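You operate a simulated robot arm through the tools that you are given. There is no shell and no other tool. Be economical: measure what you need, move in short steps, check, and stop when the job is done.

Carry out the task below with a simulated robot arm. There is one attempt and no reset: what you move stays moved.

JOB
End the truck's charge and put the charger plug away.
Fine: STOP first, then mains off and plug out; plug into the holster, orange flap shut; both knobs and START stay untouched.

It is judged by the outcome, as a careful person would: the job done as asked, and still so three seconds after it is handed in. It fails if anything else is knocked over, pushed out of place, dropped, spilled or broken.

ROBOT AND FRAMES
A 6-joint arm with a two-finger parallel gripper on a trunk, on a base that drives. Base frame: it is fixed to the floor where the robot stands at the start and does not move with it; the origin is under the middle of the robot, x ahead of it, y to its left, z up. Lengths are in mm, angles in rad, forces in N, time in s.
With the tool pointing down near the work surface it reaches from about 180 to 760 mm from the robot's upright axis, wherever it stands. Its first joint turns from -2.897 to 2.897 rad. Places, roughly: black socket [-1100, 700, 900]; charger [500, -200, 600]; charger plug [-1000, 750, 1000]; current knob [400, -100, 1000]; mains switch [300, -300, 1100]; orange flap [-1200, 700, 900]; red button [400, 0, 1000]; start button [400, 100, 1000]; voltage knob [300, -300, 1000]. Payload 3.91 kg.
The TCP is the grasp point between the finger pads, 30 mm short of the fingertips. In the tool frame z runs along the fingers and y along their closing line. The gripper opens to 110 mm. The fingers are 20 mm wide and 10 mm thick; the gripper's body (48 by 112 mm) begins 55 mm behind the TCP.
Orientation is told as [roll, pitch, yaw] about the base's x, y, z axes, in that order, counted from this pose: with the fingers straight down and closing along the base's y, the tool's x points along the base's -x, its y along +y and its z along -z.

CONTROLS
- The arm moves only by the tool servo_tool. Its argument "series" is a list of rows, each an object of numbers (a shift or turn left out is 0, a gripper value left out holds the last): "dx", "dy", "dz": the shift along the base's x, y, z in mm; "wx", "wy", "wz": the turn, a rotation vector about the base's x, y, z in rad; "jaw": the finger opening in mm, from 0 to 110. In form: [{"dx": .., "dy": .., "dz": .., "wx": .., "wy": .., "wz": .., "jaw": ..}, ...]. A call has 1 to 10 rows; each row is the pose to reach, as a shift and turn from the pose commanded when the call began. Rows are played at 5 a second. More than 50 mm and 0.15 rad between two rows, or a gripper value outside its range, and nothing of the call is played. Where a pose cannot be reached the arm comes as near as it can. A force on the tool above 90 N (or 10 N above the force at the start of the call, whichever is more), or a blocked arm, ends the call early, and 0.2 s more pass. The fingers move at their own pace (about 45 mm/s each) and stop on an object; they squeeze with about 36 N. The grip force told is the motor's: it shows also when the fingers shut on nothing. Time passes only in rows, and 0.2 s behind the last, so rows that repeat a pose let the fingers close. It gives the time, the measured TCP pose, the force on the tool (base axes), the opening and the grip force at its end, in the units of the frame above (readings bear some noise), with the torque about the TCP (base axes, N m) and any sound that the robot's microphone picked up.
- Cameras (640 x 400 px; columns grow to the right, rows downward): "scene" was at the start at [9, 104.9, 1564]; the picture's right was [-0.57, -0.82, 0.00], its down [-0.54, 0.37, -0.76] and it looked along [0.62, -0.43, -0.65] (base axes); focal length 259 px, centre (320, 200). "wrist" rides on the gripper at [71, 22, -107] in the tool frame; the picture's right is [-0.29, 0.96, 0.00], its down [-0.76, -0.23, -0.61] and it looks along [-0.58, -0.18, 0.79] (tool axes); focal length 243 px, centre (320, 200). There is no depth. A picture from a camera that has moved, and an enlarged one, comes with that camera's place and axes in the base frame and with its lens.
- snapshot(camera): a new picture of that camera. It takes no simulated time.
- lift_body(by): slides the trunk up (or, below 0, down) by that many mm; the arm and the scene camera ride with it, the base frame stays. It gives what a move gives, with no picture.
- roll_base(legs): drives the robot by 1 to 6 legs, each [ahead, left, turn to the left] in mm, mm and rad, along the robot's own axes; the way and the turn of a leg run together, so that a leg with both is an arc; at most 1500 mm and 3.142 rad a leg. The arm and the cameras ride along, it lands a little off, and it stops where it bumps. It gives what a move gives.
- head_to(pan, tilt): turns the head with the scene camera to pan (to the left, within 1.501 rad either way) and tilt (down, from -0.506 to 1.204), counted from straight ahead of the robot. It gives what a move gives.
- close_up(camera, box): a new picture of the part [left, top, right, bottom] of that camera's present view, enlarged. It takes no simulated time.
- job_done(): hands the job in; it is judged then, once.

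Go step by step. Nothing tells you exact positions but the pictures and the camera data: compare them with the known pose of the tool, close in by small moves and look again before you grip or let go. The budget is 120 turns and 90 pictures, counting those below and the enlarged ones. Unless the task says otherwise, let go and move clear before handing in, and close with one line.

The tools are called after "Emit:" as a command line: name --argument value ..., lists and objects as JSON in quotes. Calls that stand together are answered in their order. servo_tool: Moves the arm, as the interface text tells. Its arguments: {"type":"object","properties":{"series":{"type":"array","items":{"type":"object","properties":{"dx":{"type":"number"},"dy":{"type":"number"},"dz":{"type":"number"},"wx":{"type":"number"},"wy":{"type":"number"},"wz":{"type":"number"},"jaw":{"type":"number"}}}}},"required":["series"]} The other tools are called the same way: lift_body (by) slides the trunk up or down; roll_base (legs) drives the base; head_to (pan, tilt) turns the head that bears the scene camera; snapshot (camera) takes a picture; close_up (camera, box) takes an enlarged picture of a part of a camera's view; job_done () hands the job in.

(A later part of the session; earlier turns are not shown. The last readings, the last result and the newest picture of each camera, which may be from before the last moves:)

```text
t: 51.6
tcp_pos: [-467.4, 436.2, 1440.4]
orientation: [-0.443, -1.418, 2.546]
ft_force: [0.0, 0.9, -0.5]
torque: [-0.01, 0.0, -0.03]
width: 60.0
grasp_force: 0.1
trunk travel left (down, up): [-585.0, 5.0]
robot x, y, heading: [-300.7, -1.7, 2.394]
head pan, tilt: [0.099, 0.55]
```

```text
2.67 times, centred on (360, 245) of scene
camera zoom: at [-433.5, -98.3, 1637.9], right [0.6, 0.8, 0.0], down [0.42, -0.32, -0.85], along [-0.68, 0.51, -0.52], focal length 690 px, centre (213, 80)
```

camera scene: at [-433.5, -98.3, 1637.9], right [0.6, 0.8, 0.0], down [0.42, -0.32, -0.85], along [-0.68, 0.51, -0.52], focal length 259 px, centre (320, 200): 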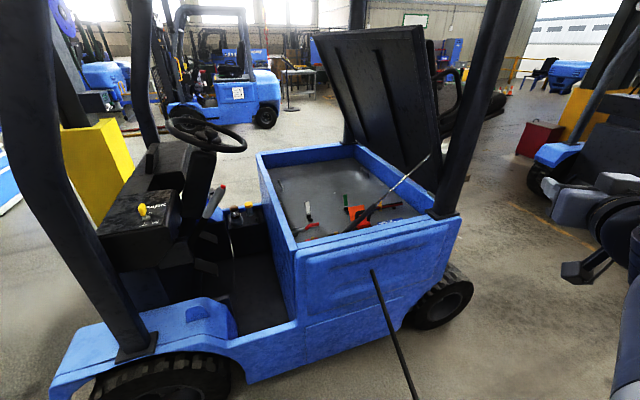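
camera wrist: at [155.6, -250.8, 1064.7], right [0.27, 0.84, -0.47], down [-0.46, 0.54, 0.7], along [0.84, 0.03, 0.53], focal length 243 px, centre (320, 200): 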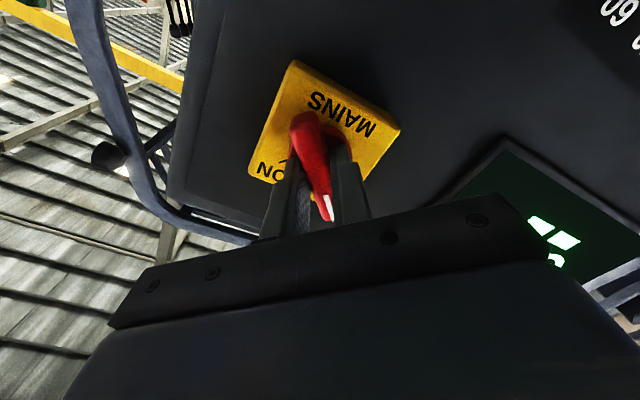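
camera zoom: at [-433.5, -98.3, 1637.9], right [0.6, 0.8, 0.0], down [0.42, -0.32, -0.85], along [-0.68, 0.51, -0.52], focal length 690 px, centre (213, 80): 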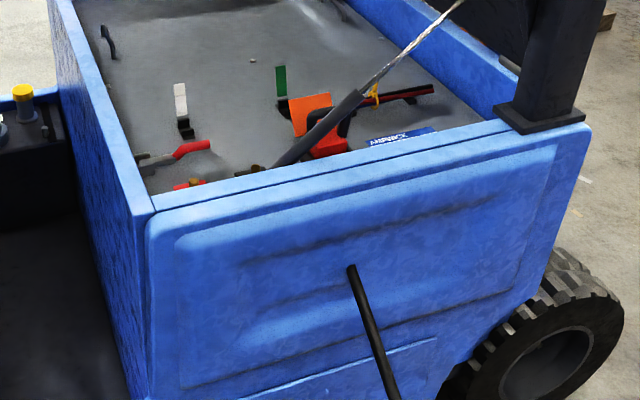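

I now have the near wall top running from [-1128,307,945] to [-813,1001,945], the flap near [-1210,670,934] and the plug near [-1100,700,946]. I'll point the tool down and drive nearer to see it from above.

Emit:
servo_tool --series '[{"wx": -0.122, "wy": -0.069}, {"wx": -0.244, "wy": -0.138}, {"wx": -0.366, "wy": -0.207}, {"wx": -0.488, "wy": -0.275}, {"wx": -0.61, "wy": -0.344}, {"wx": -0.732, "wy": -0.413}, {"wx": -0.854, "wy": -0.482}, {"wx": -0.976, "wy": -0.551}, {"wx": -1.098, "wy": -0.62}, {"wx": -1.22, "wy": -0.688}]'

Emit:
roll_base --legs '[[380, -148, 0], [0, 0, 0.3]]'

Emit:
head_to --pan 0.0 --tilt 0.8

Emit:
snapshot --camera "scene"

Emit:
snapshot --camera "wrist"

```text
t: 53.8
tcp_pos: [-468.0, 430.3, 1418.4]
orientation: [0.014, -0.032, 2.153]
ft_force: [-0.4, 0.2, 0.3]
torque: [0.02, 0.01, 0.02]
width: 60.1
grasp_force: 0.1
out of reach, approached as far as the arm can: row 10
trunk travel left (down, up): [-585.0, 5.0]
robot x, y, heading: [-299.3, -3.2, 2.398]
head pan, tilt: [0.099, 0.55]
```

```text
t: 57.3
tcp_pos: [-766.5, 730.8, 1419.3]
orientation: [0.013, -0.034, 2.458]
ft_force: [-0.2, 0.1, 0.1]
torque: [0.0, -0.03, 0.02]
width: 59.9
grasp_force: 0.1
trunk travel left (down, up): [-585.0, 5.0]
robot x, y, heading: [-482.8, 370.5, 2.696]
head pan, tilt: [0.099, 0.55]
```

```text
t: 58.1
tcp_pos: [-766.6, 730.3, 1419.1]
orientation: [0.012, -0.035, 2.457]
ft_force: [-0.6, -0.5, 0.4]
torque: [-0.02, 0.01, -0.03]
width: 60.1
grasp_force: 0.1
trunk travel left (down, up): [-585.0, 5.0]
robot x, y, heading: [-478.5, 366.4, 2.699]
head pan, tilt: [0.0, 0.799]
```

```text
52 pictures are left
camera scene: at [-565.9, 239.2, 1616.6], right [0.43, 0.9, 0.0], down [0.65, -0.31, -0.7], along [-0.63, 0.3, -0.72], focal length 259 px, centre (320, 200)
```

scene: 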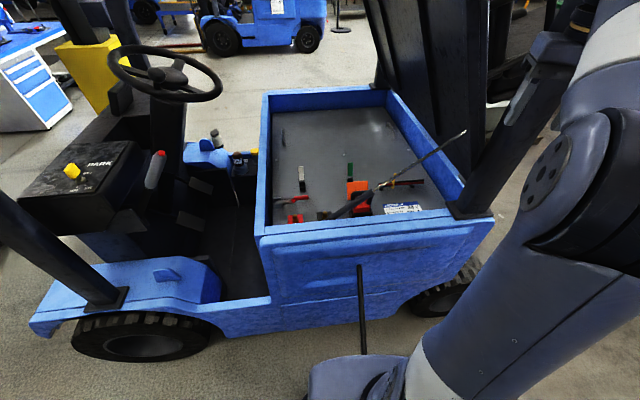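

```text
51 pictures are left
camera wrist: at [-723.6, 665.9, 1524.5], right [-0.83, -0.56, 0.02], down [-0.42, 0.65, 0.63], along [-0.37, 0.51, -0.78], focal length 243 px, centre (320, 200)
```

wrist: 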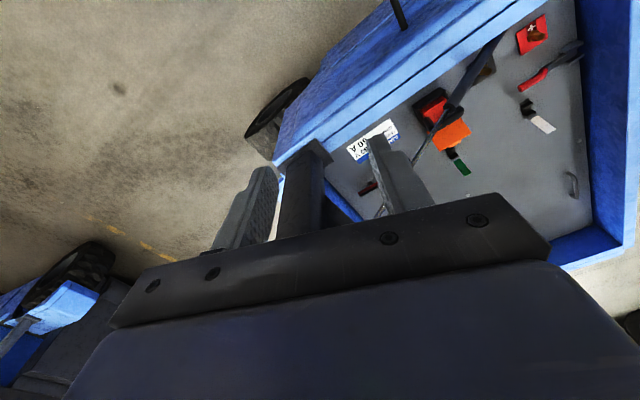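

Now the socket is visible from two sides. Zooming in both.

Emit:
close_up --camera "wrist" --box '[360, 10, 600, 160]'

Emit:
close_up --camera "scene" --box '[270, 140, 470, 265]'

```text
2.67 times, centred on (480, 85) of wrist
camera zoom: at [-723.6, 665.9, 1524.5], right [-0.83, -0.56, 0.02], down [-0.42, 0.65, 0.63], along [-0.37, 0.51, -0.78], focal length 647 px, centre (-107, 507)
```

zoom: 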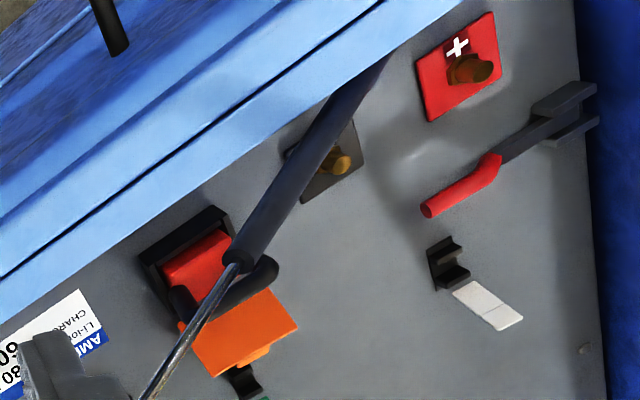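

```text
3.20 times, centred on (370, 202) of scene
camera zoom: at [-565.9, 239.2, 1616.6], right [0.43, 0.9, 0.0], down [0.65, -0.31, -0.7], along [-0.63, 0.3, -0.72], focal length 828 px, centre (160, 192)
```

zoom: 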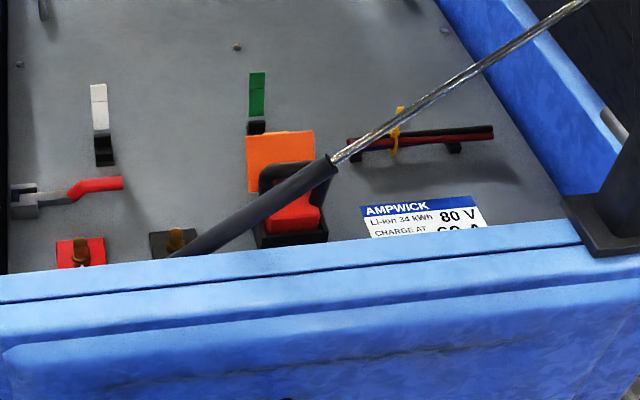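

Geometry is clear now: the plug's handle bar is around [-1108,660,957], parallel to the wall. The strut runs about 75 mm nearer the wall, rising at 45° toward the lid (z≈1040 beside the plug). I'll drive 120 mm closer, then yaw the tool so it closes across the bar.

Emit:
roll_base --legs '[[120, 0, 0]]'

Emit:
servo_tool --series '[{"dx": -24, "dy": -13, "wz": -0.14}, {"dx": -48, "dy": -26, "wz": -0.28}, {"dx": -72, "dy": -39, "wz": -0.42}, {"dx": -96, "dy": -52, "wz": -0.56}, {"dx": -120, "dy": -65, "wz": -0.7}, {"dx": -144, "dy": -78, "wz": -0.84}, {"dx": -168, "dy": -91, "wz": -0.98}, {"dx": -192, "dy": -104, "wz": -1.12}, {"dx": -216, "dy": -115, "wz": -1.26}, {"dx": -230, "dy": -121, "wz": -1.31}]'

Emit:
snapshot --camera "wrist"

Emit:
snapshot --camera "scene"

```text
t: 59.3
tcp_pos: [-878.0, 782.8, 1417.9]
orientation: [0.012, -0.032, 2.457]
ft_force: [0.7, 0.0, -0.6]
torque: [0.01, -0.04, 0.03]
width: 59.8
grasp_force: 0.0
trunk travel left (down, up): [-585.0, 5.0]
robot x, y, heading: [-586.7, 417.2, 2.699]
head pan, tilt: [0.0, 0.799]
```

```text
t: 60.4
tcp_pos: [-948.6, 734.9, 1419.9]
orientation: [0.005, -0.039, 1.839]
ft_force: [51.9, -3.7, -7.8]
torque: [0.16, 4.07, -1.8]
width: 59.9
grasp_force: 0.1
out of reach, approached as far as the arm can: row 4, 5
trunk travel left (down, up): [-585.0, 5.0]
robot x, y, heading: [-586.1, 422.1, 2.689]
head pan, tilt: [0.0, 0.799]
stopped in row 5: the force on the tool passed its limit (the readings are from after the stop); the commanded pose is now the measured one
```

```text
48 pictures are left
camera wrist: at [-950.0, 655.8, 1525.1], right [-1.0, 0.03, 0.02], down [0.03, 0.77, 0.63], along [0.0, 0.64, -0.77], focal length 243 px, centre (320, 200)
```

wrist: 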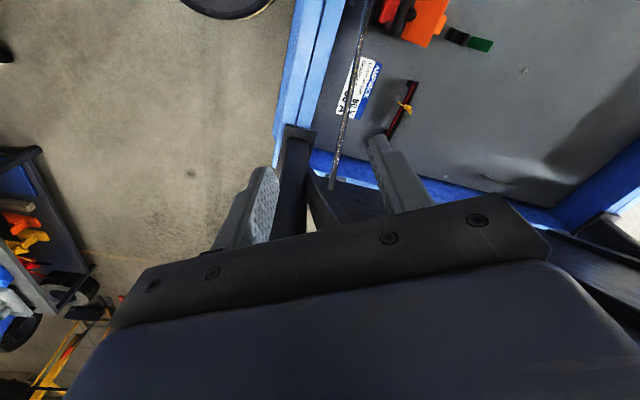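

```text
47 pictures are left
camera scene: at [-661.3, 292.3, 1617.1], right [0.44, 0.9, 0.0], down [0.64, -0.31, -0.7], along [-0.63, 0.3, -0.71], focal length 259 px, centre (320, 200)
```

scene: 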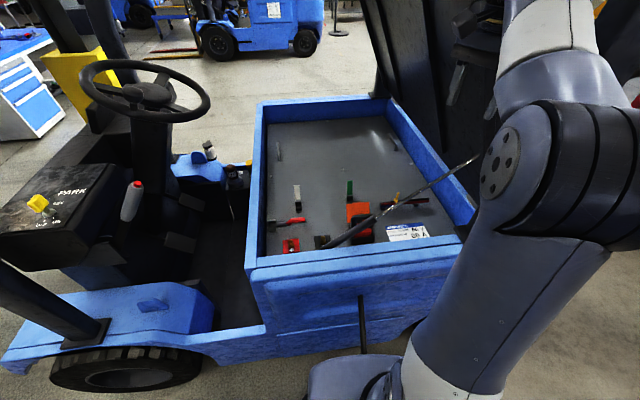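

The gripper touched the raised lid. I'll retreat toward the robot and away from the lid first, then come in lower from the left.

Emit:
servo_tool --series '[{"dx": 25, "dy": -15}, {"dx": 50, "dy": -40}, {"dx": 50, "dy": -85}, {"dx": 40, "dy": -130}, {"dx": 20, "dy": -170}, {"dx": 0, "dy": -200}, {"dx": -20, "dy": -230}, {"dx": -40, "dy": -260}]'

Emit:
snapshot --camera "scene"

```text
t: 62.2
tcp_pos: [-1005.5, 471.4, 1416.4]
orientation: [0.003, -0.038, 1.852]
ft_force: [0.1, 0.6, -1.1]
torque: [-0.01, 0.0, 0.0]
width: 60.0
grasp_force: 0.0
trunk travel left (down, up): [-585.0, 5.0]
robot x, y, heading: [-588.5, 420.2, 2.692]
head pan, tilt: [0.0, 0.799]
```

```text
46 pictures are left
camera scene: at [-673.8, 291.1, 1616.5], right [0.43, 0.9, 0.0], down [0.65, -0.31, -0.7], along [-0.63, 0.3, -0.72], focal length 259 px, centre (320, 200)
```

scene: 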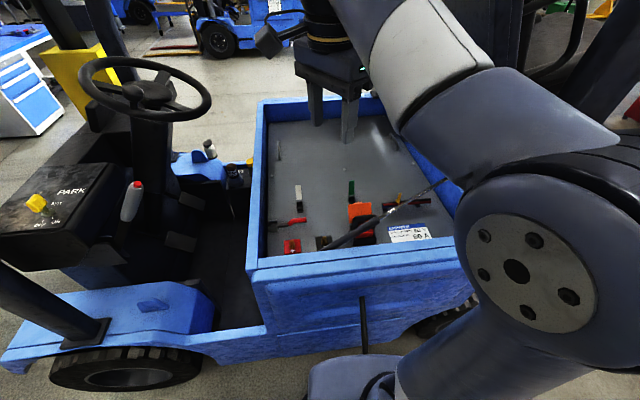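

The way is clear and nothing moved. I'll yaw the tool and lower it here first.

Emit:
servo_tool --series '[{"dz": -20, "wz": -0.14}, {"dz": -40, "wz": -0.28}, {"dz": -60, "wz": -0.42}, {"dz": -80, "wz": -0.56}, {"dz": -100, "wz": -0.69}, {"dx": -15, "dy": 30, "dz": -120, "wz": -0.69}, {"dx": -30, "dy": 70, "dz": -130, "wz": -0.69}]'

Emit:
snapshot --camera "wrist"

Emit:
snapshot --camera "scene"

```text
t: 63.8
tcp_pos: [-1034.4, 542.8, 1285.7]
orientation: [0.003, -0.037, 1.16]
ft_force: [-0.2, 0.7, 0.5]
torque: [0.01, 0.01, -0.06]
width: 59.9
grasp_force: 0.0
trunk travel left (down, up): [-585.0, 5.0]
robot x, y, heading: [-586.3, 421.5, 2.695]
head pan, tilt: [0.0, 0.799]
```

```text
45 pictures are left
camera wrist: at [-1084.5, 482.0, 1390.9], right [-0.76, 0.65, 0.01], down [0.51, 0.58, 0.63], along [0.4, 0.49, -0.77], focal length 243 px, centre (320, 200)
```

wrist: 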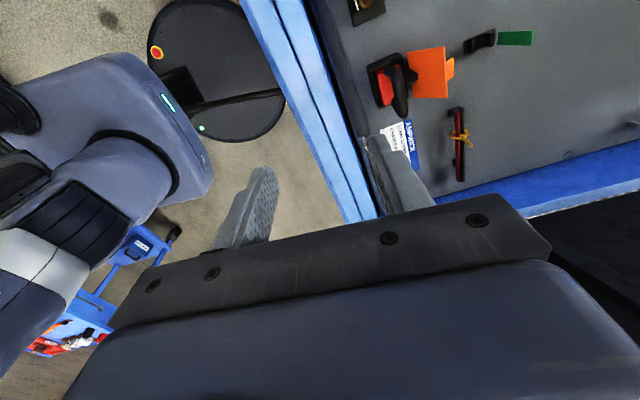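

```text
44 pictures are left
camera scene: at [-673.9, 291.9, 1616.5], right [0.43, 0.9, 0.0], down [0.65, -0.31, -0.7], along [-0.63, 0.3, -0.72], focal length 259 px, centre (320, 200)
```

scene: 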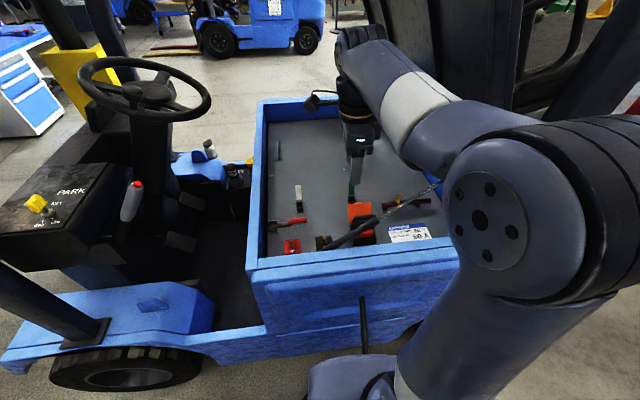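

In this view the strut lies along the wall, clear of the plug. Zooming in on the plug.

Emit:
close_up --camera "wrist" --box '[320, 20, 480, 120]'

Emit:
close_up --camera "scene" --box '[310, 180, 430, 255]'

```text
4.00 times, centred on (400, 70) of wrist
camera zoom: at [-1084.5, 482.0, 1390.9], right [-0.76, 0.65, 0.01], down [0.51, 0.58, 0.63], along [0.4, 0.49, -0.77], focal length 970 px, centre (0, 720)
```

zoom: 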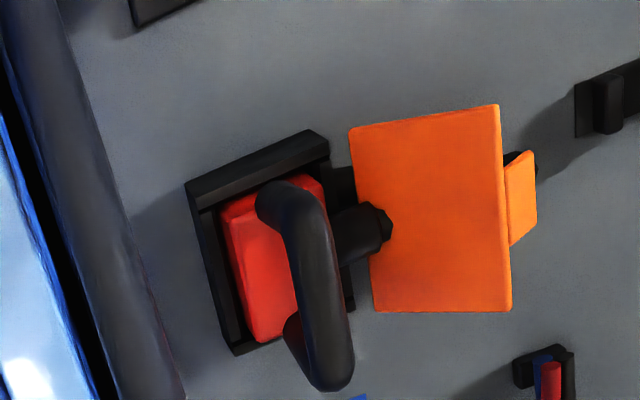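

```text
5.33 times, centred on (370, 218) of scene
camera zoom: at [-673.9, 291.9, 1616.5], right [0.43, 0.9, 0.0], down [0.65, -0.31, -0.7], along [-0.63, 0.3, -0.72], focal length 1379 px, centre (53, 107)
```

zoom: 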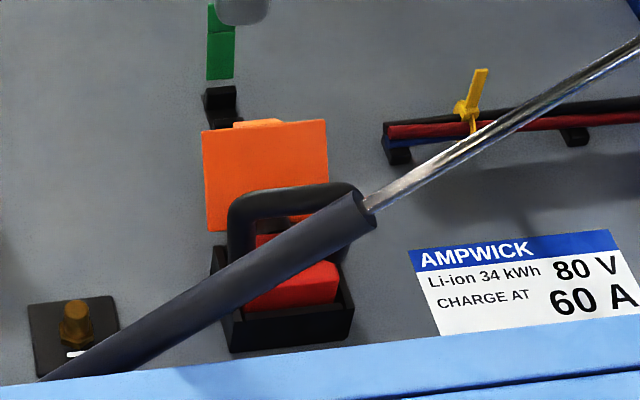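

The bar centre comes out at about [-1115,670,952], running at ~75° in base yaw. I'll move above it at z≈1130 with the matching yaw and look again.

Emit:
servo_tool --series '[{"dx": -16, "dy": 25, "dz": -25, "wz": 0.05}, {"dx": -32, "dy": 50, "dz": -50, "wz": 0.1}, {"dx": -48, "dy": 75, "dz": -80, "wz": 0.145}, {"dx": -64, "dy": 100, "dz": -110, "wz": 0.145}, {"dx": -81, "dy": 127, "dz": -135, "wz": 0.145}, {"dx": -81, "dy": 127, "dz": -155, "wz": 0.145}]'

Emit:
snapshot --camera "wrist"

Emit:
snapshot --camera "scene"

```text
t: 65.2
tcp_pos: [-1116.4, 669.0, 1131.7]
orientation: [0.003, -0.036, 1.309]
ft_force: [-0.6, 0.6, -0.3]
torque: [0.0, 0.04, 0.0]
width: 59.9
grasp_force: 0.1
trunk travel left (down, up): [-585.0, 5.0]
robot x, y, heading: [-586.8, 418.0, 2.695]
head pan, tilt: [0.0, 0.799]
```

```text
41 pictures are left
camera wrist: at [-1156.9, 601.4, 1236.5], right [-0.85, 0.53, 0.01], down [0.42, 0.65, 0.63], along [0.33, 0.54, -0.77], focal length 243 px, centre (320, 200)
```

wrist: 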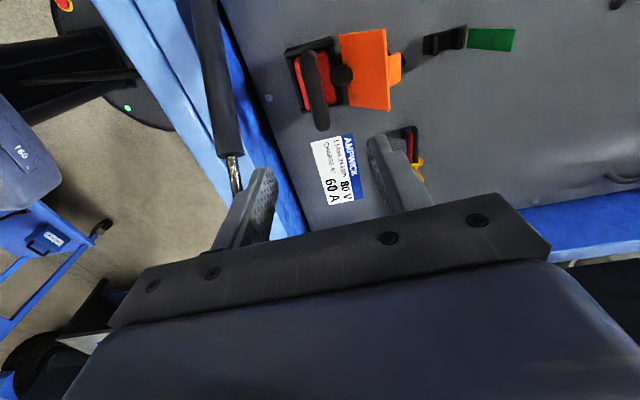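

```text
40 pictures are left
camera scene: at [-673.6, 291.6, 1616.5], right [0.43, 0.9, 0.0], down [0.65, -0.31, -0.7], along [-0.63, 0.3, -0.72], focal length 259 px, centre (320, 200)
```

scene: 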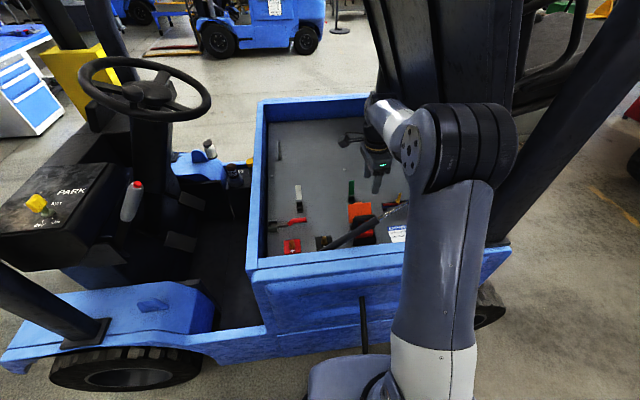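

Alignment is good, with the bar centre under the TCP to within a few mm. Descending part way and checking the strut clearance.

Emit:
servo_tool --series '[{"dx": 0.5, "dy": -2, "dz": -40}, {"dx": 0.5, "dy": -2, "dz": -80}, {"dx": 0.5, "dy": -2, "dz": -115}]'

Emit:
snapshot --camera "wrist"

```text
t: 66.0
tcp_pos: [-1115.5, 666.0, 1015.9]
orientation: [0.004, -0.036, 1.309]
ft_force: [-0.4, 0.9, 0.3]
torque: [-0.02, 0.01, 0.03]
width: 59.8
grasp_force: 0.1
trunk travel left (down, up): [-585.0, 5.0]
robot x, y, heading: [-589.3, 417.9, 2.694]
head pan, tilt: [0.0, 0.799]
```

```text
39 pictures are left
camera wrist: at [-1155.9, 598.7, 1121.2], right [-0.85, 0.53, 0.01], down [0.42, 0.65, 0.63], along [0.33, 0.54, -0.77], focal length 243 px, centre (320, 200)
```

wrist: 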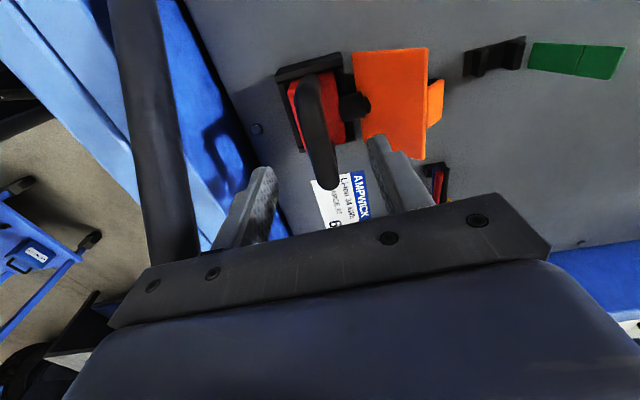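

The cable gland points inward just below the bar (top at about z 928), so I'll keep the fingertips at z≈933 and close on the bar there.

Emit:
servo_tool --series '[{"dx": -1, "dy": -4, "dz": -20, "jaw": 45}, {"dx": -1, "dy": -4, "dz": -40, "jaw": 45}, {"dx": -1, "dy": -4, "dz": -53, "jaw": 45}]'

Emit:
snapshot --camera "wrist"

Emit:
close_up --camera "scene" --box '[310, 140, 470, 240]'

```text
t: 66.8
tcp_pos: [-1116.1, 662.0, 963.7]
orientation: [0.001, -0.037, 1.306]
ft_force: [-0.8, 0.6, -0.5]
torque: [-0.02, 0.01, -0.01]
width: 45.0
grasp_force: 0.0
trunk travel left (down, up): [-585.0, 5.0]
robot x, y, heading: [-588.6, 418.0, 2.692]
head pan, tilt: [0.0, 0.799]
```

```text
38 pictures are left
camera wrist: at [-1156.7, 595.0, 1068.4], right [-0.85, 0.53, 0.01], down [0.42, 0.65, 0.63], along [0.33, 0.54, -0.77], focal length 243 px, centre (320, 200)
```

wrist: 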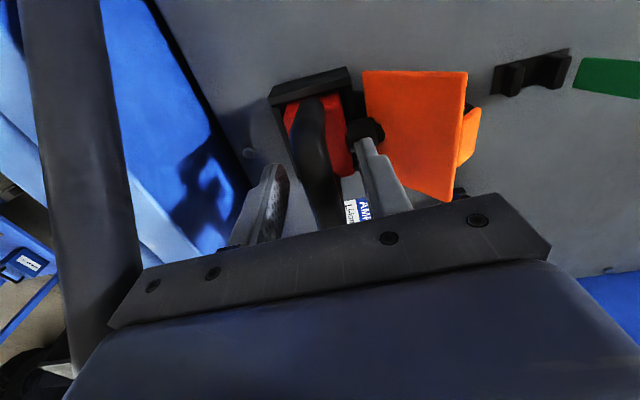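

```text
4.00 times, centred on (390, 190) of scene
camera zoom: at [-673.5, 291.5, 1616.5], right [0.43, 0.9, 0.0], down [0.65, -0.31, -0.7], along [-0.63, 0.3, -0.72], focal length 1034 px, centre (40, 240)
```

zoom: 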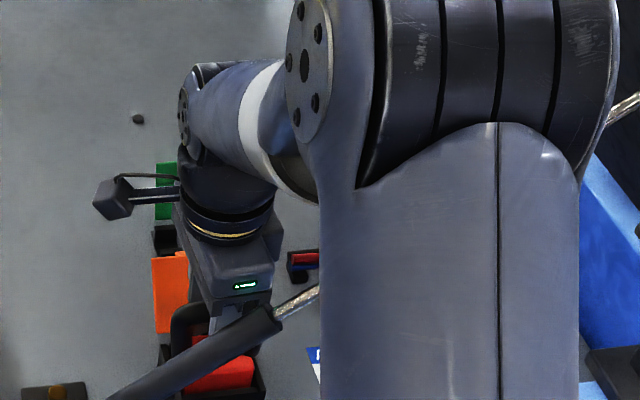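

The bar lies between the fingers, no contact force. Closing.

Emit:
servo_tool --series '[{"jaw": 25}, {"jaw": 10}, {"jaw": 5}, {"jaw": 5}]'

Emit:
snapshot --camera "wrist"

```text
t: 67.8
tcp_pos: [-1114.6, 661.5, 964.1]
orientation: [0.002, -0.037, 1.307]
ft_force: [2.6, 0.2, 0.4]
torque: [-0.02, -0.09, -0.17]
width: 18.5
grasp_force: 36.2
trunk travel left (down, up): [-585.0, 5.0]
robot x, y, heading: [-589.4, 418.4, 2.692]
head pan, tilt: [0.0, 0.799]
```

```text
36 pictures are left
camera wrist: at [-1156.4, 595.1, 1068.6], right [-0.85, 0.53, 0.01], down [0.42, 0.65, 0.63], along [0.33, 0.54, -0.77], focal length 243 px, centre (320, 200)
```

wrist: 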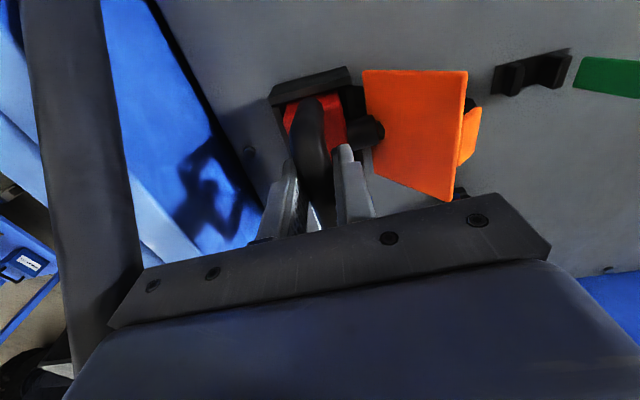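

The bar is gripped at 18.5 mm. Pulling straight up in small steps.

Emit:
servo_tool --series '[{"dz": 6}, {"dz": 12}, {"dz": 20}, {"dz": 30}, {"dz": 45}, {"dz": 60}]'

Emit:
snapshot --camera "wrist"

```text
t: 69.2
tcp_pos: [-1114.3, 662.2, 1023.4]
orientation: [0.002, -0.036, 1.309]
ft_force: [-0.7, 0.0, -4.2]
torque: [-0.04, 0.01, 0.0]
width: 18.2
grasp_force: 35.6
trunk travel left (down, up): [-585.0, 5.0]
robot x, y, heading: [-588.6, 419.2, 2.695]
head pan, tilt: [0.0, 0.799]
```

```text
35 pictures are left
camera wrist: at [-1156.5, 595.4, 1128.3], right [-0.85, 0.53, 0.01], down [0.42, 0.65, 0.63], along [0.33, 0.54, -0.77], focal length 243 px, centre (320, 200)
```

wrist: 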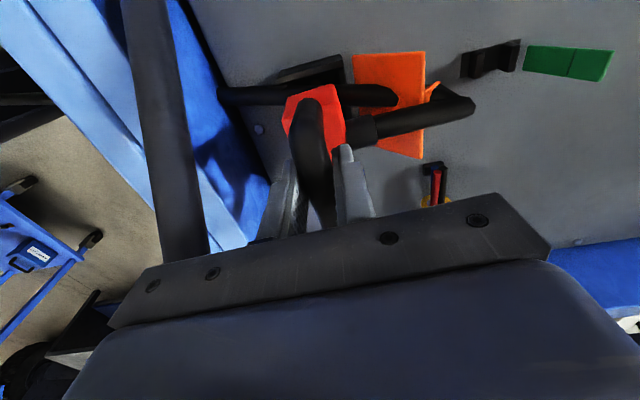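

The plug is out and hanging free from the grip. I'll raise it well clear, then back out by the same route.

Emit:
servo_tool --series '[{"dz": 40}, {"dz": 80}, {"dz": 120}, {"dz": 160}, {"dz": 200}, {"dz": 240}, {"dx": 10, "dy": -40, "dz": 260}, {"dx": 25, "dy": -80, "dz": 270}, {"dx": 50, "dy": -115, "dz": 275}, {"dx": 80, "dy": -150, "dz": 280}]'

Emit:
snapshot --camera "scene"

Emit:
snapshot --camera "wrist"

```text
t: 71.4
tcp_pos: [-1034.6, 512.1, 1304.2]
orientation: [0.002, -0.037, 1.308]
ft_force: [-0.2, -0.3, -4.1]
torque: [-0.05, 0.06, -0.04]
width: 18.5
grasp_force: 36.1
trunk travel left (down, up): [-585.0, 5.0]
robot x, y, heading: [-588.6, 422.8, 2.695]
head pan, tilt: [0.0, 0.799]
```

```text
34 pictures are left
camera scene: at [-673.0, 291.0, 1616.5], right [0.43, 0.9, 0.0], down [0.65, -0.31, -0.7], along [-0.63, 0.3, -0.72], focal length 259 px, centre (320, 200)
```

scene: 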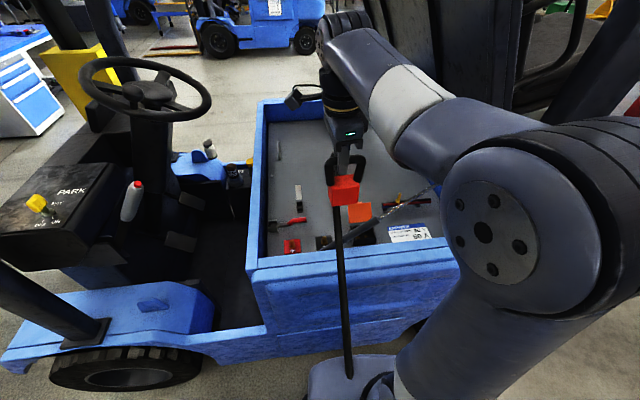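

```text
33 pictures are left
camera wrist: at [-1076.6, 444.5, 1409.3], right [-0.85, 0.53, 0.01], down [0.42, 0.65, 0.63], along [0.33, 0.54, -0.77], focal length 243 px, centre (320, 200)
```

wrist: 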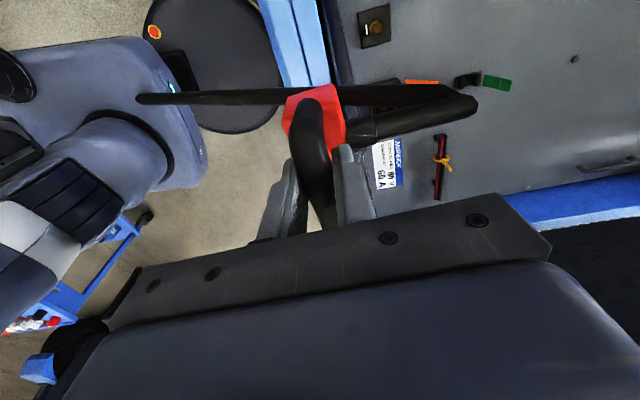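

The plug is clear of the truck. I'll back off, turn round to face the charger and stop about 650 mm short of the holster.

Emit:
roll_base --legs '[[-250, 0, 0], [0, 0, -3.006], [130, -325, 0]]'

Emit:
head_to --pan -0.05 --tilt 0.8

Emit:
snapshot --camera "scene"

Emit:
snapshot --camera "wrist"

```text
t: 82.1
tcp_pos: [117.6, -73.2, 1303.4]
orientation: [0.005, -0.037, -1.704]
ft_force: [-0.2, 0.2, -5.6]
torque: [0.04, -0.01, -0.01]
width: 18.0
grasp_force: 36.1
trunk travel left (down, up): [-585.0, 5.0]
robot x, y, heading: [-333.8, -37.8, -0.32]
head pan, tilt: [0.0, 0.799]
```

```text
t: 82.8
tcp_pos: [118.3, -72.6, 1303.3]
orientation: [0.001, -0.036, -1.704]
ft_force: [0.3, -0.6, -5.1]
torque: [0.04, -0.02, -0.02]
width: 18.5
grasp_force: 36.3
trunk travel left (down, up): [-585.0, 5.0]
robot x, y, heading: [-339.9, -39.6, -0.321]
head pan, tilt: [-0.051, 0.799]
```

```text
32 pictures are left
camera scene: at [-273.2, 96.2, 1616.5], right [-0.36, -0.93, 0.0], down [-0.67, 0.26, -0.7], along [0.65, -0.25, -0.72], focal length 259 px, centre (320, 200)
```

scene: 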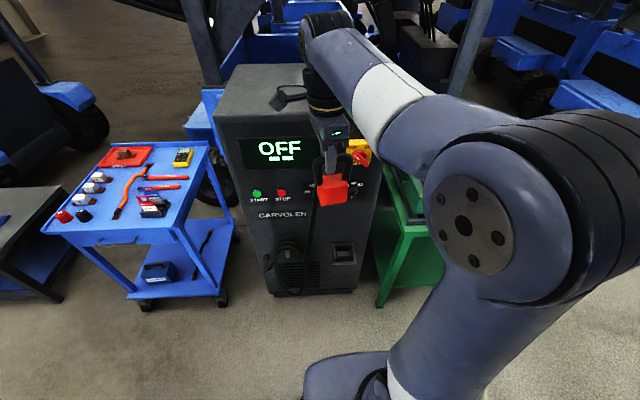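

```text
31 pictures are left
camera wrist: at [148.1, -1.9, 1408.8], right [0.91, -0.41, 0.01], down [-0.33, -0.7, 0.63], along [-0.25, -0.58, -0.77], focal length 243 px, centre (320, 200)
```

wrist: 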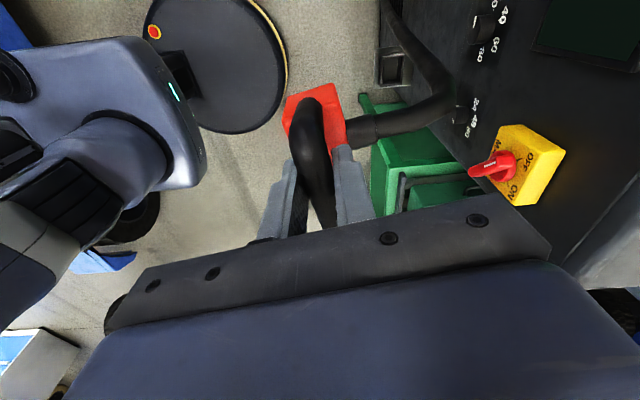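

Facing the charger with the plug in hand. Zooming in on the holster and the held plug.

Emit:
close_up --camera "scene" --box '[300, 220, 396, 280]'

Emit:
close_up --camera "scene" --box '[290, 120, 386, 210]'

Emit:
close_up --camera "wrist" --box '[260, 20, 484, 160]'

```text
6.67 times, centred on (348, 250) of scene
camera zoom: at [-273.2, 96.2, 1616.5], right [-0.36, -0.93, 0.0], down [-0.67, 0.26, -0.7], along [0.65, -0.25, -0.72], focal length 1724 px, centre (133, -133)
```

zoom: 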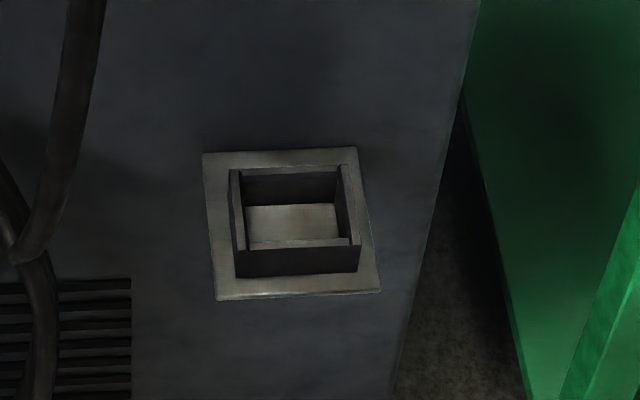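

```text
4.44 times, centred on (338, 165) of scene
camera zoom: at [-273.2, 96.2, 1616.5], right [-0.36, -0.93, 0.0], down [-0.67, 0.26, -0.7], along [0.65, -0.25, -0.72], focal length 1149 px, centre (240, 356)
```

zoom: 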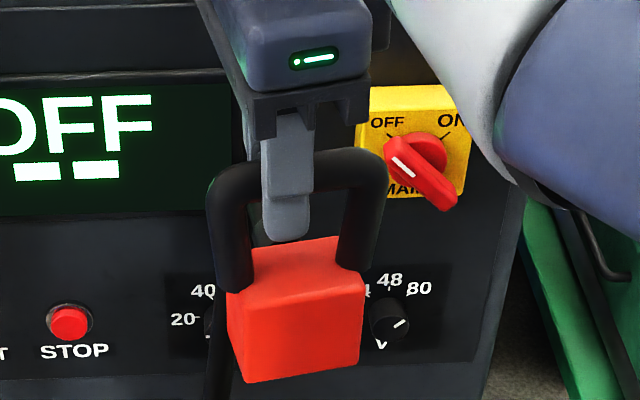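

```text
2.86 times, centred on (372, 90) of wrist
camera zoom: at [148.1, -1.9, 1408.8], right [0.91, -0.41, 0.01], down [-0.33, -0.7, 0.63], along [-0.25, -0.58, -0.77], focal length 693 px, centre (171, 514)
```

zoom: 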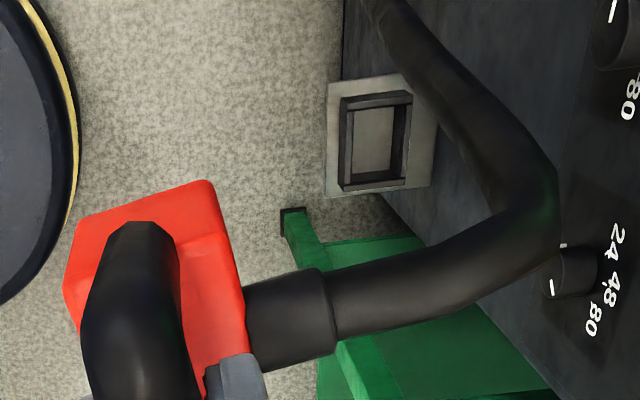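

The holster is a pocket open at the top, wider along the charger face, so the plug goes in with its bar parallel to the face. I need its exact place and how far out it stands, so I'll lower the trunk for a second angle.

Emit:
lift_body --by -450

Emit:
snapshot --camera "scene"

Emit:
close_up --camera "wrist" --box '[260, 0, 580, 200]'

```text
refused: -450 is not a number from -400 to 400
```

```text
27 pictures are left
camera scene: at [-273.2, 96.2, 1616.5], right [-0.36, -0.93, 0.0], down [-0.67, 0.26, -0.7], along [0.65, -0.25, -0.72], focal length 259 px, centre (320, 200)
```

scene: 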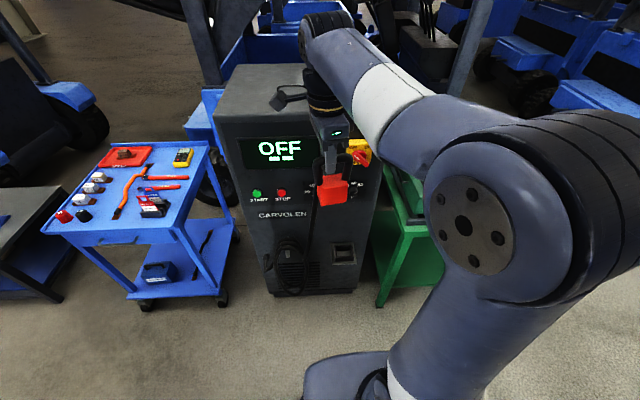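

```text
2.00 times, centred on (420, 100) of wrist
camera zoom: at [148.1, -1.9, 1408.8], right [0.91, -0.41, 0.01], down [-0.33, -0.7, 0.63], along [-0.25, -0.58, -0.77], focal length 485 px, centre (120, 400)
```

zoom: 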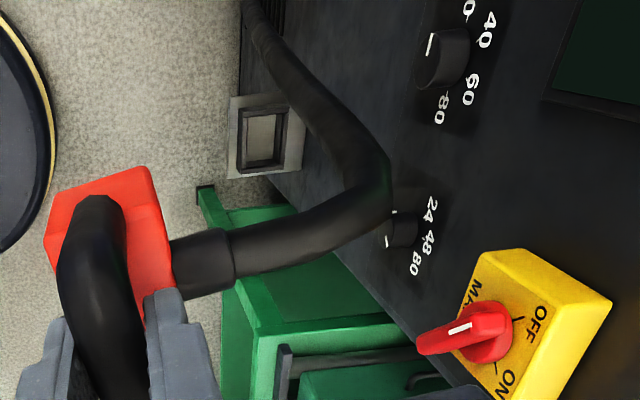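

Lowering is limited to 400 mm per call.

Emit:
lift_body --by -400

Emit:
head_to --pan -0.05 --tilt 0.65

Emit:
close_up --camera "scene" --box '[280, 130, 440, 230]'

```text
t: 86.6
tcp_pos: [117.7, -73.3, 904.0]
orientation: [0.005, -0.038, -1.706]
ft_force: [-0.2, -0.4, -4.6]
torque: [0.03, 0.0, -0.01]
width: 18.4
grasp_force: 36.2
trunk travel left (down, up): [-185.0, 405.0]
robot x, y, heading: [-340.0, -36.2, -0.315]
head pan, tilt: [-0.051, 0.799]
```

```text
t: 87.3
tcp_pos: [118.4, -72.6, 904.6]
orientation: [0.004, -0.038, -1.703]
ft_force: [0.0, -0.4, -4.5]
torque: [0.04, -0.05, -0.01]
width: 18.2
grasp_force: 36.1
trunk travel left (down, up): [-185.0, 405.0]
robot x, y, heading: [-339.9, -39.4, -0.322]
head pan, tilt: [-0.051, 0.649]
```

```text
4.00 times, centred on (360, 180) of scene
camera zoom: at [-267.7, 94.1, 1229.0], right [-0.36, -0.93, 0.0], down [-0.56, 0.22, -0.8], along [0.74, -0.29, -0.61], focal length 1034 px, centre (160, 280)
```

zoom: 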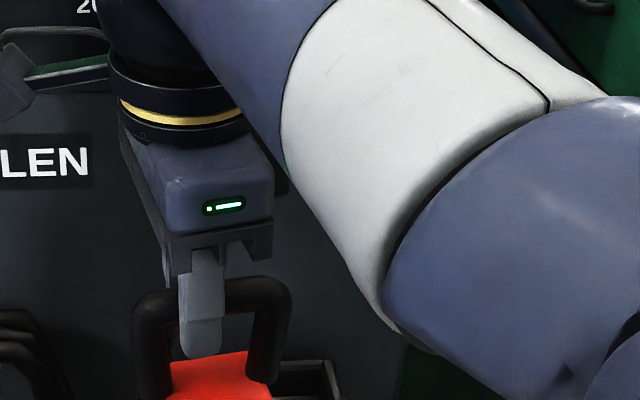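

The arm blocks the view. I'll swing the tool left while turning it about 2.96 rad, so the cable gland will point away from the charger.

Emit:
servo_tool --series '[{"dy": 15, "wz": 0.148}, {"dy": 30, "wz": 0.296}, {"dy": 45, "wz": 0.444}, {"dy": 60, "wz": 0.592}, {"dy": 75, "wz": 0.74}, {"dy": 90, "wz": 0.888}, {"dy": 105, "wz": 1.036}, {"dy": 120, "wz": 1.184}, {"dy": 135, "wz": 1.332}, {"dy": 150, "wz": 1.48}]'

Emit:
servo_tool --series '[{"wz": 0.148}, {"wz": 0.296}, {"wz": 0.444}, {"wz": 0.592}, {"wz": 0.74}, {"wz": 0.888}, {"wz": 1.036}, {"wz": 1.184}, {"wz": 1.332}, {"wz": 1.48}]'

Emit:
snapshot --camera "scene"

```text
t: 89.5
tcp_pos: [119.1, 78.2, 904.7]
orientation: [0.003, -0.036, -0.22]
ft_force: [-0.2, -0.2, -5.2]
torque: [0.0, 0.04, 0.0]
width: 18.1
grasp_force: 36.6
trunk travel left (down, up): [-185.0, 405.0]
robot x, y, heading: [-338.5, -39.5, -0.322]
head pan, tilt: [-0.051, 0.649]
```

```text
t: 91.7
tcp_pos: [117.0, 77.4, 903.9]
orientation: [0.004, -0.038, 1.259]
ft_force: [0.3, 0.2, -5.0]
torque: [-0.05, 0.02, 0.05]
width: 18.4
grasp_force: 36.0
trunk travel left (down, up): [-185.0, 405.0]
robot x, y, heading: [-341.8, -39.5, -0.317]
head pan, tilt: [-0.051, 0.649]
```

```text
24 pictures are left
camera scene: at [-267.6, 94.2, 1229.1], right [-0.36, -0.93, 0.0], down [-0.56, 0.22, -0.8], along [0.74, -0.29, -0.6], focal length 259 px, centre (320, 200)
```

scene: 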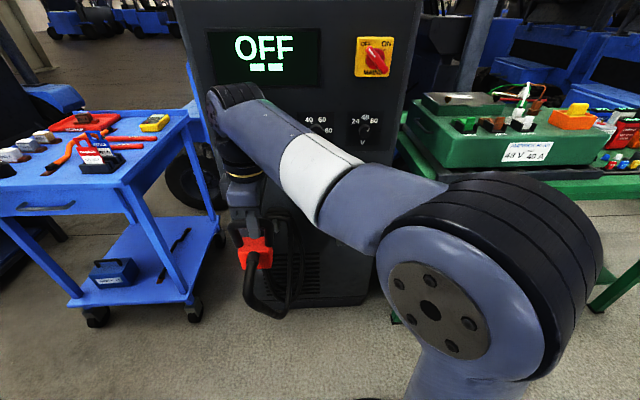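

The forearm still covers the holster. Raising the trunk 150 mm should bring it out below the forearm.

Emit:
lift_body --by 150

Emit:
close_up --camera "scene" --box '[290, 220, 402, 290]'

```text
t: 93.5
tcp_pos: [118.0, 77.4, 1055.0]
orientation: [0.003, -0.037, 1.257]
ft_force: [-0.8, -0.4, -4.6]
torque: [-0.07, 0.04, -0.04]
width: 18.5
grasp_force: 36.0
trunk travel left (down, up): [-335.0, 255.0]
robot x, y, heading: [-337.8, -41.7, -0.32]
head pan, tilt: [-0.051, 0.649]
```

```text
5.71 times, centred on (346, 255) of scene
camera zoom: at [-267.6, 94.2, 1379.0], right [-0.36, -0.93, 0.0], down [-0.56, 0.22, -0.8], along [0.74, -0.29, -0.6], focal length 1478 px, centre (171, -114)
```

zoom: 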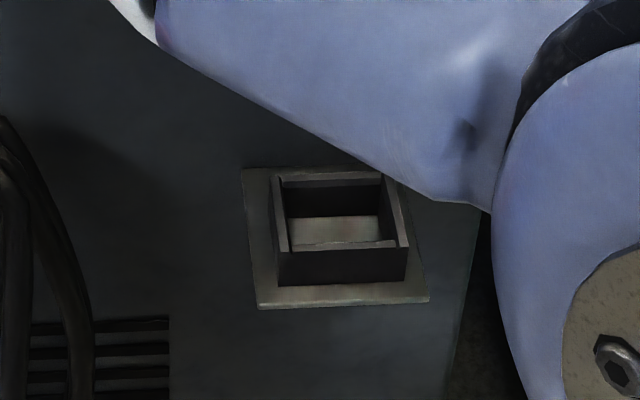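

The pocket is now pinned down: rim top z≈639, about 66×50 mm inside, centre near [281,-234], standing out far enough for the gripper to clear the face. I'll move to a point outside it, lower, and check the plug with the wrist camera.

Emit:
servo_tool --series '[{"dx": 10, "dy": -40}, {"dx": 20, "dy": -80}, {"dx": 30, "dy": -120}, {"dx": 40, "dy": -160}, {"dx": 50, "dy": -200}, {"dx": 60, "dy": -240}, {"dx": 67.6, "dy": -280}]'

Emit:
lift_body --by -250

Emit:
snapshot --camera "wrist"

Emit:
snapshot --camera "scene"

```text
t: 95.0
tcp_pos: [184.6, -205.2, 1054.6]
orientation: [0.003, -0.039, 1.258]
ft_force: [0.5, 1.1, -5.0]
torque: [-0.08, 0.02, 0.0]
width: 18.4
grasp_force: 36.3
trunk travel left (down, up): [-335.0, 255.0]
robot x, y, heading: [-335.0, -38.1, -0.319]
head pan, tilt: [-0.051, 0.649]
```

```text
t: 97.6
tcp_pos: [185.3, -202.5, 805.7]
orientation: [0.003, -0.037, 1.257]
ft_force: [-0.2, -0.5, -5.2]
torque: [-0.04, 0.03, 0.02]
width: 18.2
grasp_force: 36.6
trunk travel left (down, up): [-85.0, 505.0]
robot x, y, heading: [-336.3, -38.7, -0.315]
head pan, tilt: [-0.051, 0.649]
```

```text
22 pictures are left
camera wrist: at [140.4, -268.9, 909.8], right [-0.82, 0.57, 0.01], down [0.45, 0.63, 0.63], along [0.35, 0.53, -0.77], focal length 243 px, centre (320, 200)
```

wrist: 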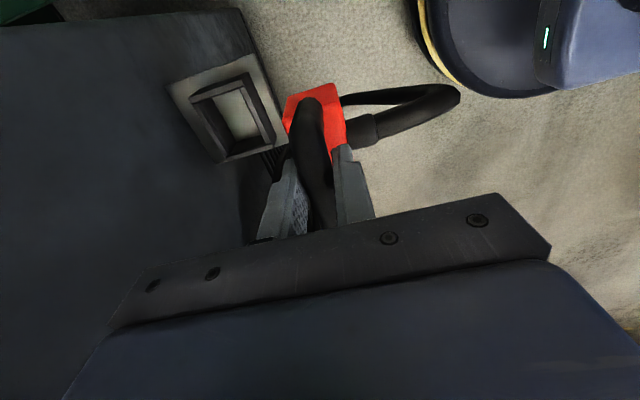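

```text
21 pictures are left
camera scene: at [-267.6, 94.0, 1129.1], right [-0.36, -0.93, 0.0], down [-0.56, 0.22, -0.8], along [0.74, -0.29, -0.6], focal length 259 px, centre (320, 200)
```

scene: 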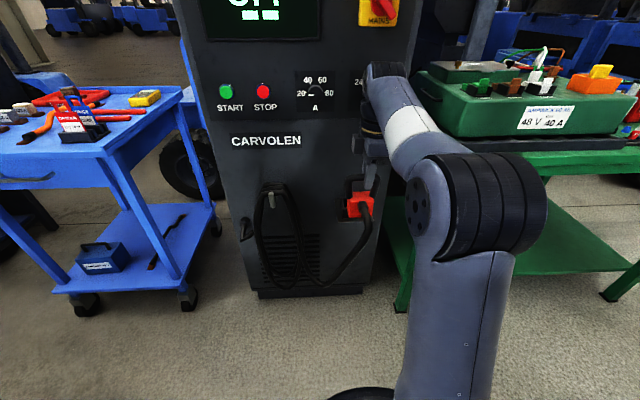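

Both the plug and the pocket are in the wrist view with the gland pointing outward. Zooming for exact offsets.

Emit:
close_up --camera "wrist" --box '[160, 50, 400, 200]'

Emit:
close_up --camera "scene" --box '[310, 130, 406, 230]'

```text
2.67 times, centred on (280, 125) of wrist
camera zoom: at [140.4, -268.9, 909.8], right [-0.82, 0.57, 0.01], down [0.45, 0.63, 0.63], along [0.35, 0.53, -0.77], focal length 647 px, centre (427, 400)
```

zoom: 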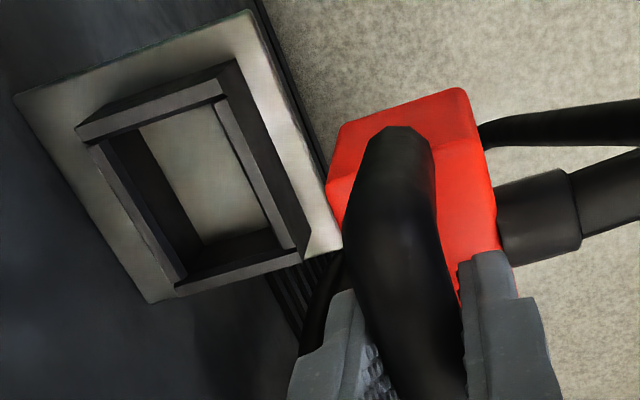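

```text
4.00 times, centred on (358, 180) of scene
camera zoom: at [-267.6, 94.0, 1129.1], right [-0.36, -0.93, 0.0], down [-0.56, 0.22, -0.8], along [0.74, -0.29, -0.6], focal length 1034 px, centre (168, 280)
```

zoom: 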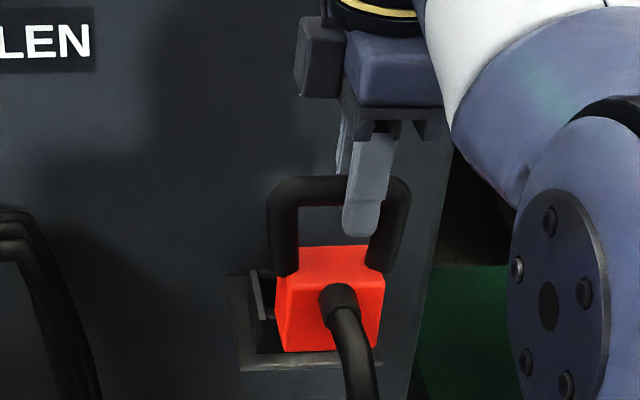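

The plug bottom (about 61×41 mm) is at z≈690 and the pocket centre at [280,-233]. I'll move over the pocket, leaning the tool slightly outward so the wrist stays clear of the knob above, then check.

Emit:
servo_tool --series '[{"dx": 22, "dy": -9.5, "wx": -0.006, "wy": -0.019, "wz": 0.003}, {"dx": 44, "dy": -19, "wx": -0.012, "wy": -0.038, "wz": 0.006}, {"dx": 66, "dy": -28.5, "wx": -0.018, "wy": -0.057, "wz": 0.009}, {"dx": 86.8, "dy": -38, "wx": -0.0245, "wy": -0.0762, "wz": 0.012}]'

Emit:
close_up --camera "wrist" --box '[200, 50, 440, 200]'

Emit:
close_up --camera "scene" --box '[310, 50, 470, 230]'

```text
t: 98.6
tcp_pos: [272.2, -241.0, 804.8]
orientation: [-0.077, -0.035, 1.273]
ft_force: [-0.3, -0.1, -5.0]
torque: [-0.07, 0.04, 0.03]
width: 18.5
grasp_force: 35.8
trunk travel left (down, up): [-85.0, 505.0]
robot x, y, heading: [-341.6, -41.3, -0.316]
head pan, tilt: [-0.051, 0.649]
```

```text
2.67 times, centred on (320, 125) of wrist
camera zoom: at [220.8, -304.9, 907.5], right [-0.83, 0.56, -0.06], down [0.39, 0.65, 0.65], along [0.41, 0.51, -0.76], focal length 647 px, centre (320, 400)
```

zoom: 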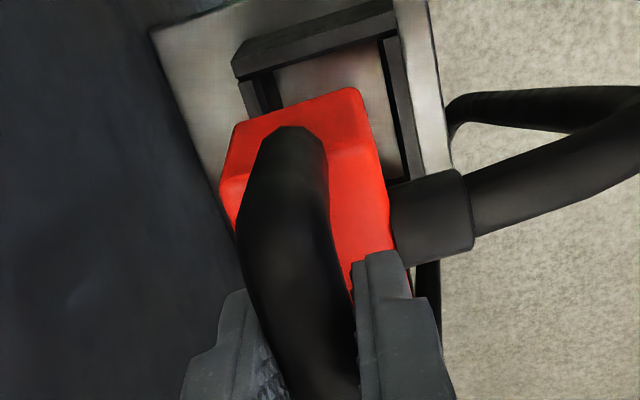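

```text
2.22 times, centred on (390, 140) of scene
camera zoom: at [-267.7, 94.0, 1129.1], right [-0.36, -0.93, 0.0], down [-0.56, 0.22, -0.8], along [0.74, -0.29, -0.6], focal length 575 px, centre (164, 333)
```

zoom: 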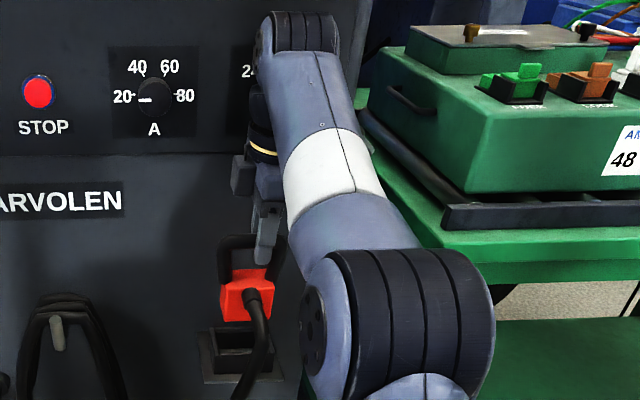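

The plug sits right over the pocket laterally but about 6 mm too close to the back wall. I'll shift out 6 mm and lower to just inside the rim, watching the force.

Emit:
servo_tool --series '[{"dx": -6, "dy": 2}, {"dx": -6, "dy": 2, "dz": -20}, {"dx": -6, "dy": 2, "dz": -38}, {"dx": -6, "dy": 2, "dz": -46}, {"dx": -6, "dy": 2, "dz": -52}, {"dx": -6, "dy": 2, "dz": -58}]'

Emit:
close_up --camera "wrist" --box '[200, 50, 440, 200]'

```text
t: 100.0
tcp_pos: [266.5, -239.8, 747.4]
orientation: [-0.077, -0.036, 1.272]
ft_force: [1.4, -0.9, -4.4]
torque: [-0.11, -0.15, -0.07]
width: 18.4
grasp_force: 36.2
trunk travel left (down, up): [-85.0, 505.0]
robot x, y, heading: [-340.0, -35.1, -0.316]
head pan, tilt: [-0.051, 0.649]
```

```text
2.67 times, centred on (320, 125) of wrist
camera zoom: at [214.2, -303.1, 849.5], right [-0.83, 0.56, -0.06], down [0.39, 0.65, 0.65], along [0.41, 0.51, -0.76], focal length 647 px, centre (320, 400)
```

zoom: 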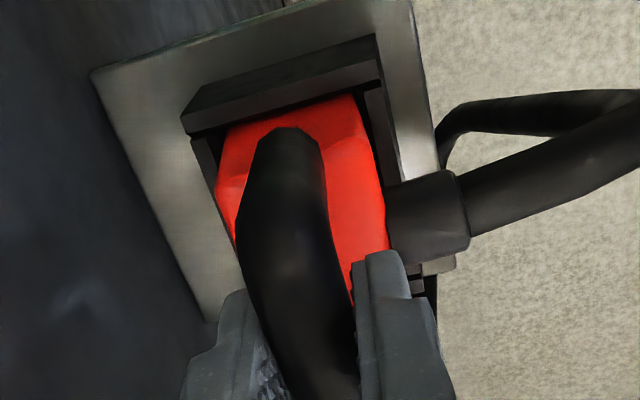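

The plug's foot is inside the rim with almost no side force. Continuing down gently.

Emit:
servo_tool --series '[{"dz": -6}, {"dz": -12}, {"dz": -18}, {"dz": -23}, {"dz": -27}]'

```text
t: 101.2
tcp_pos: [267.4, -239.7, 725.8]
orientation: [-0.091, -0.035, 1.272]
ft_force: [17.3, -6.8, 40.4]
torque: [0.1, -0.25, -0.59]
width: 18.7
grasp_force: 36.0
trunk travel left (down, up): [-85.0, 505.0]
robot x, y, heading: [-340.1, -40.3, -0.316]
head pan, tilt: [-0.051, 0.649]
```

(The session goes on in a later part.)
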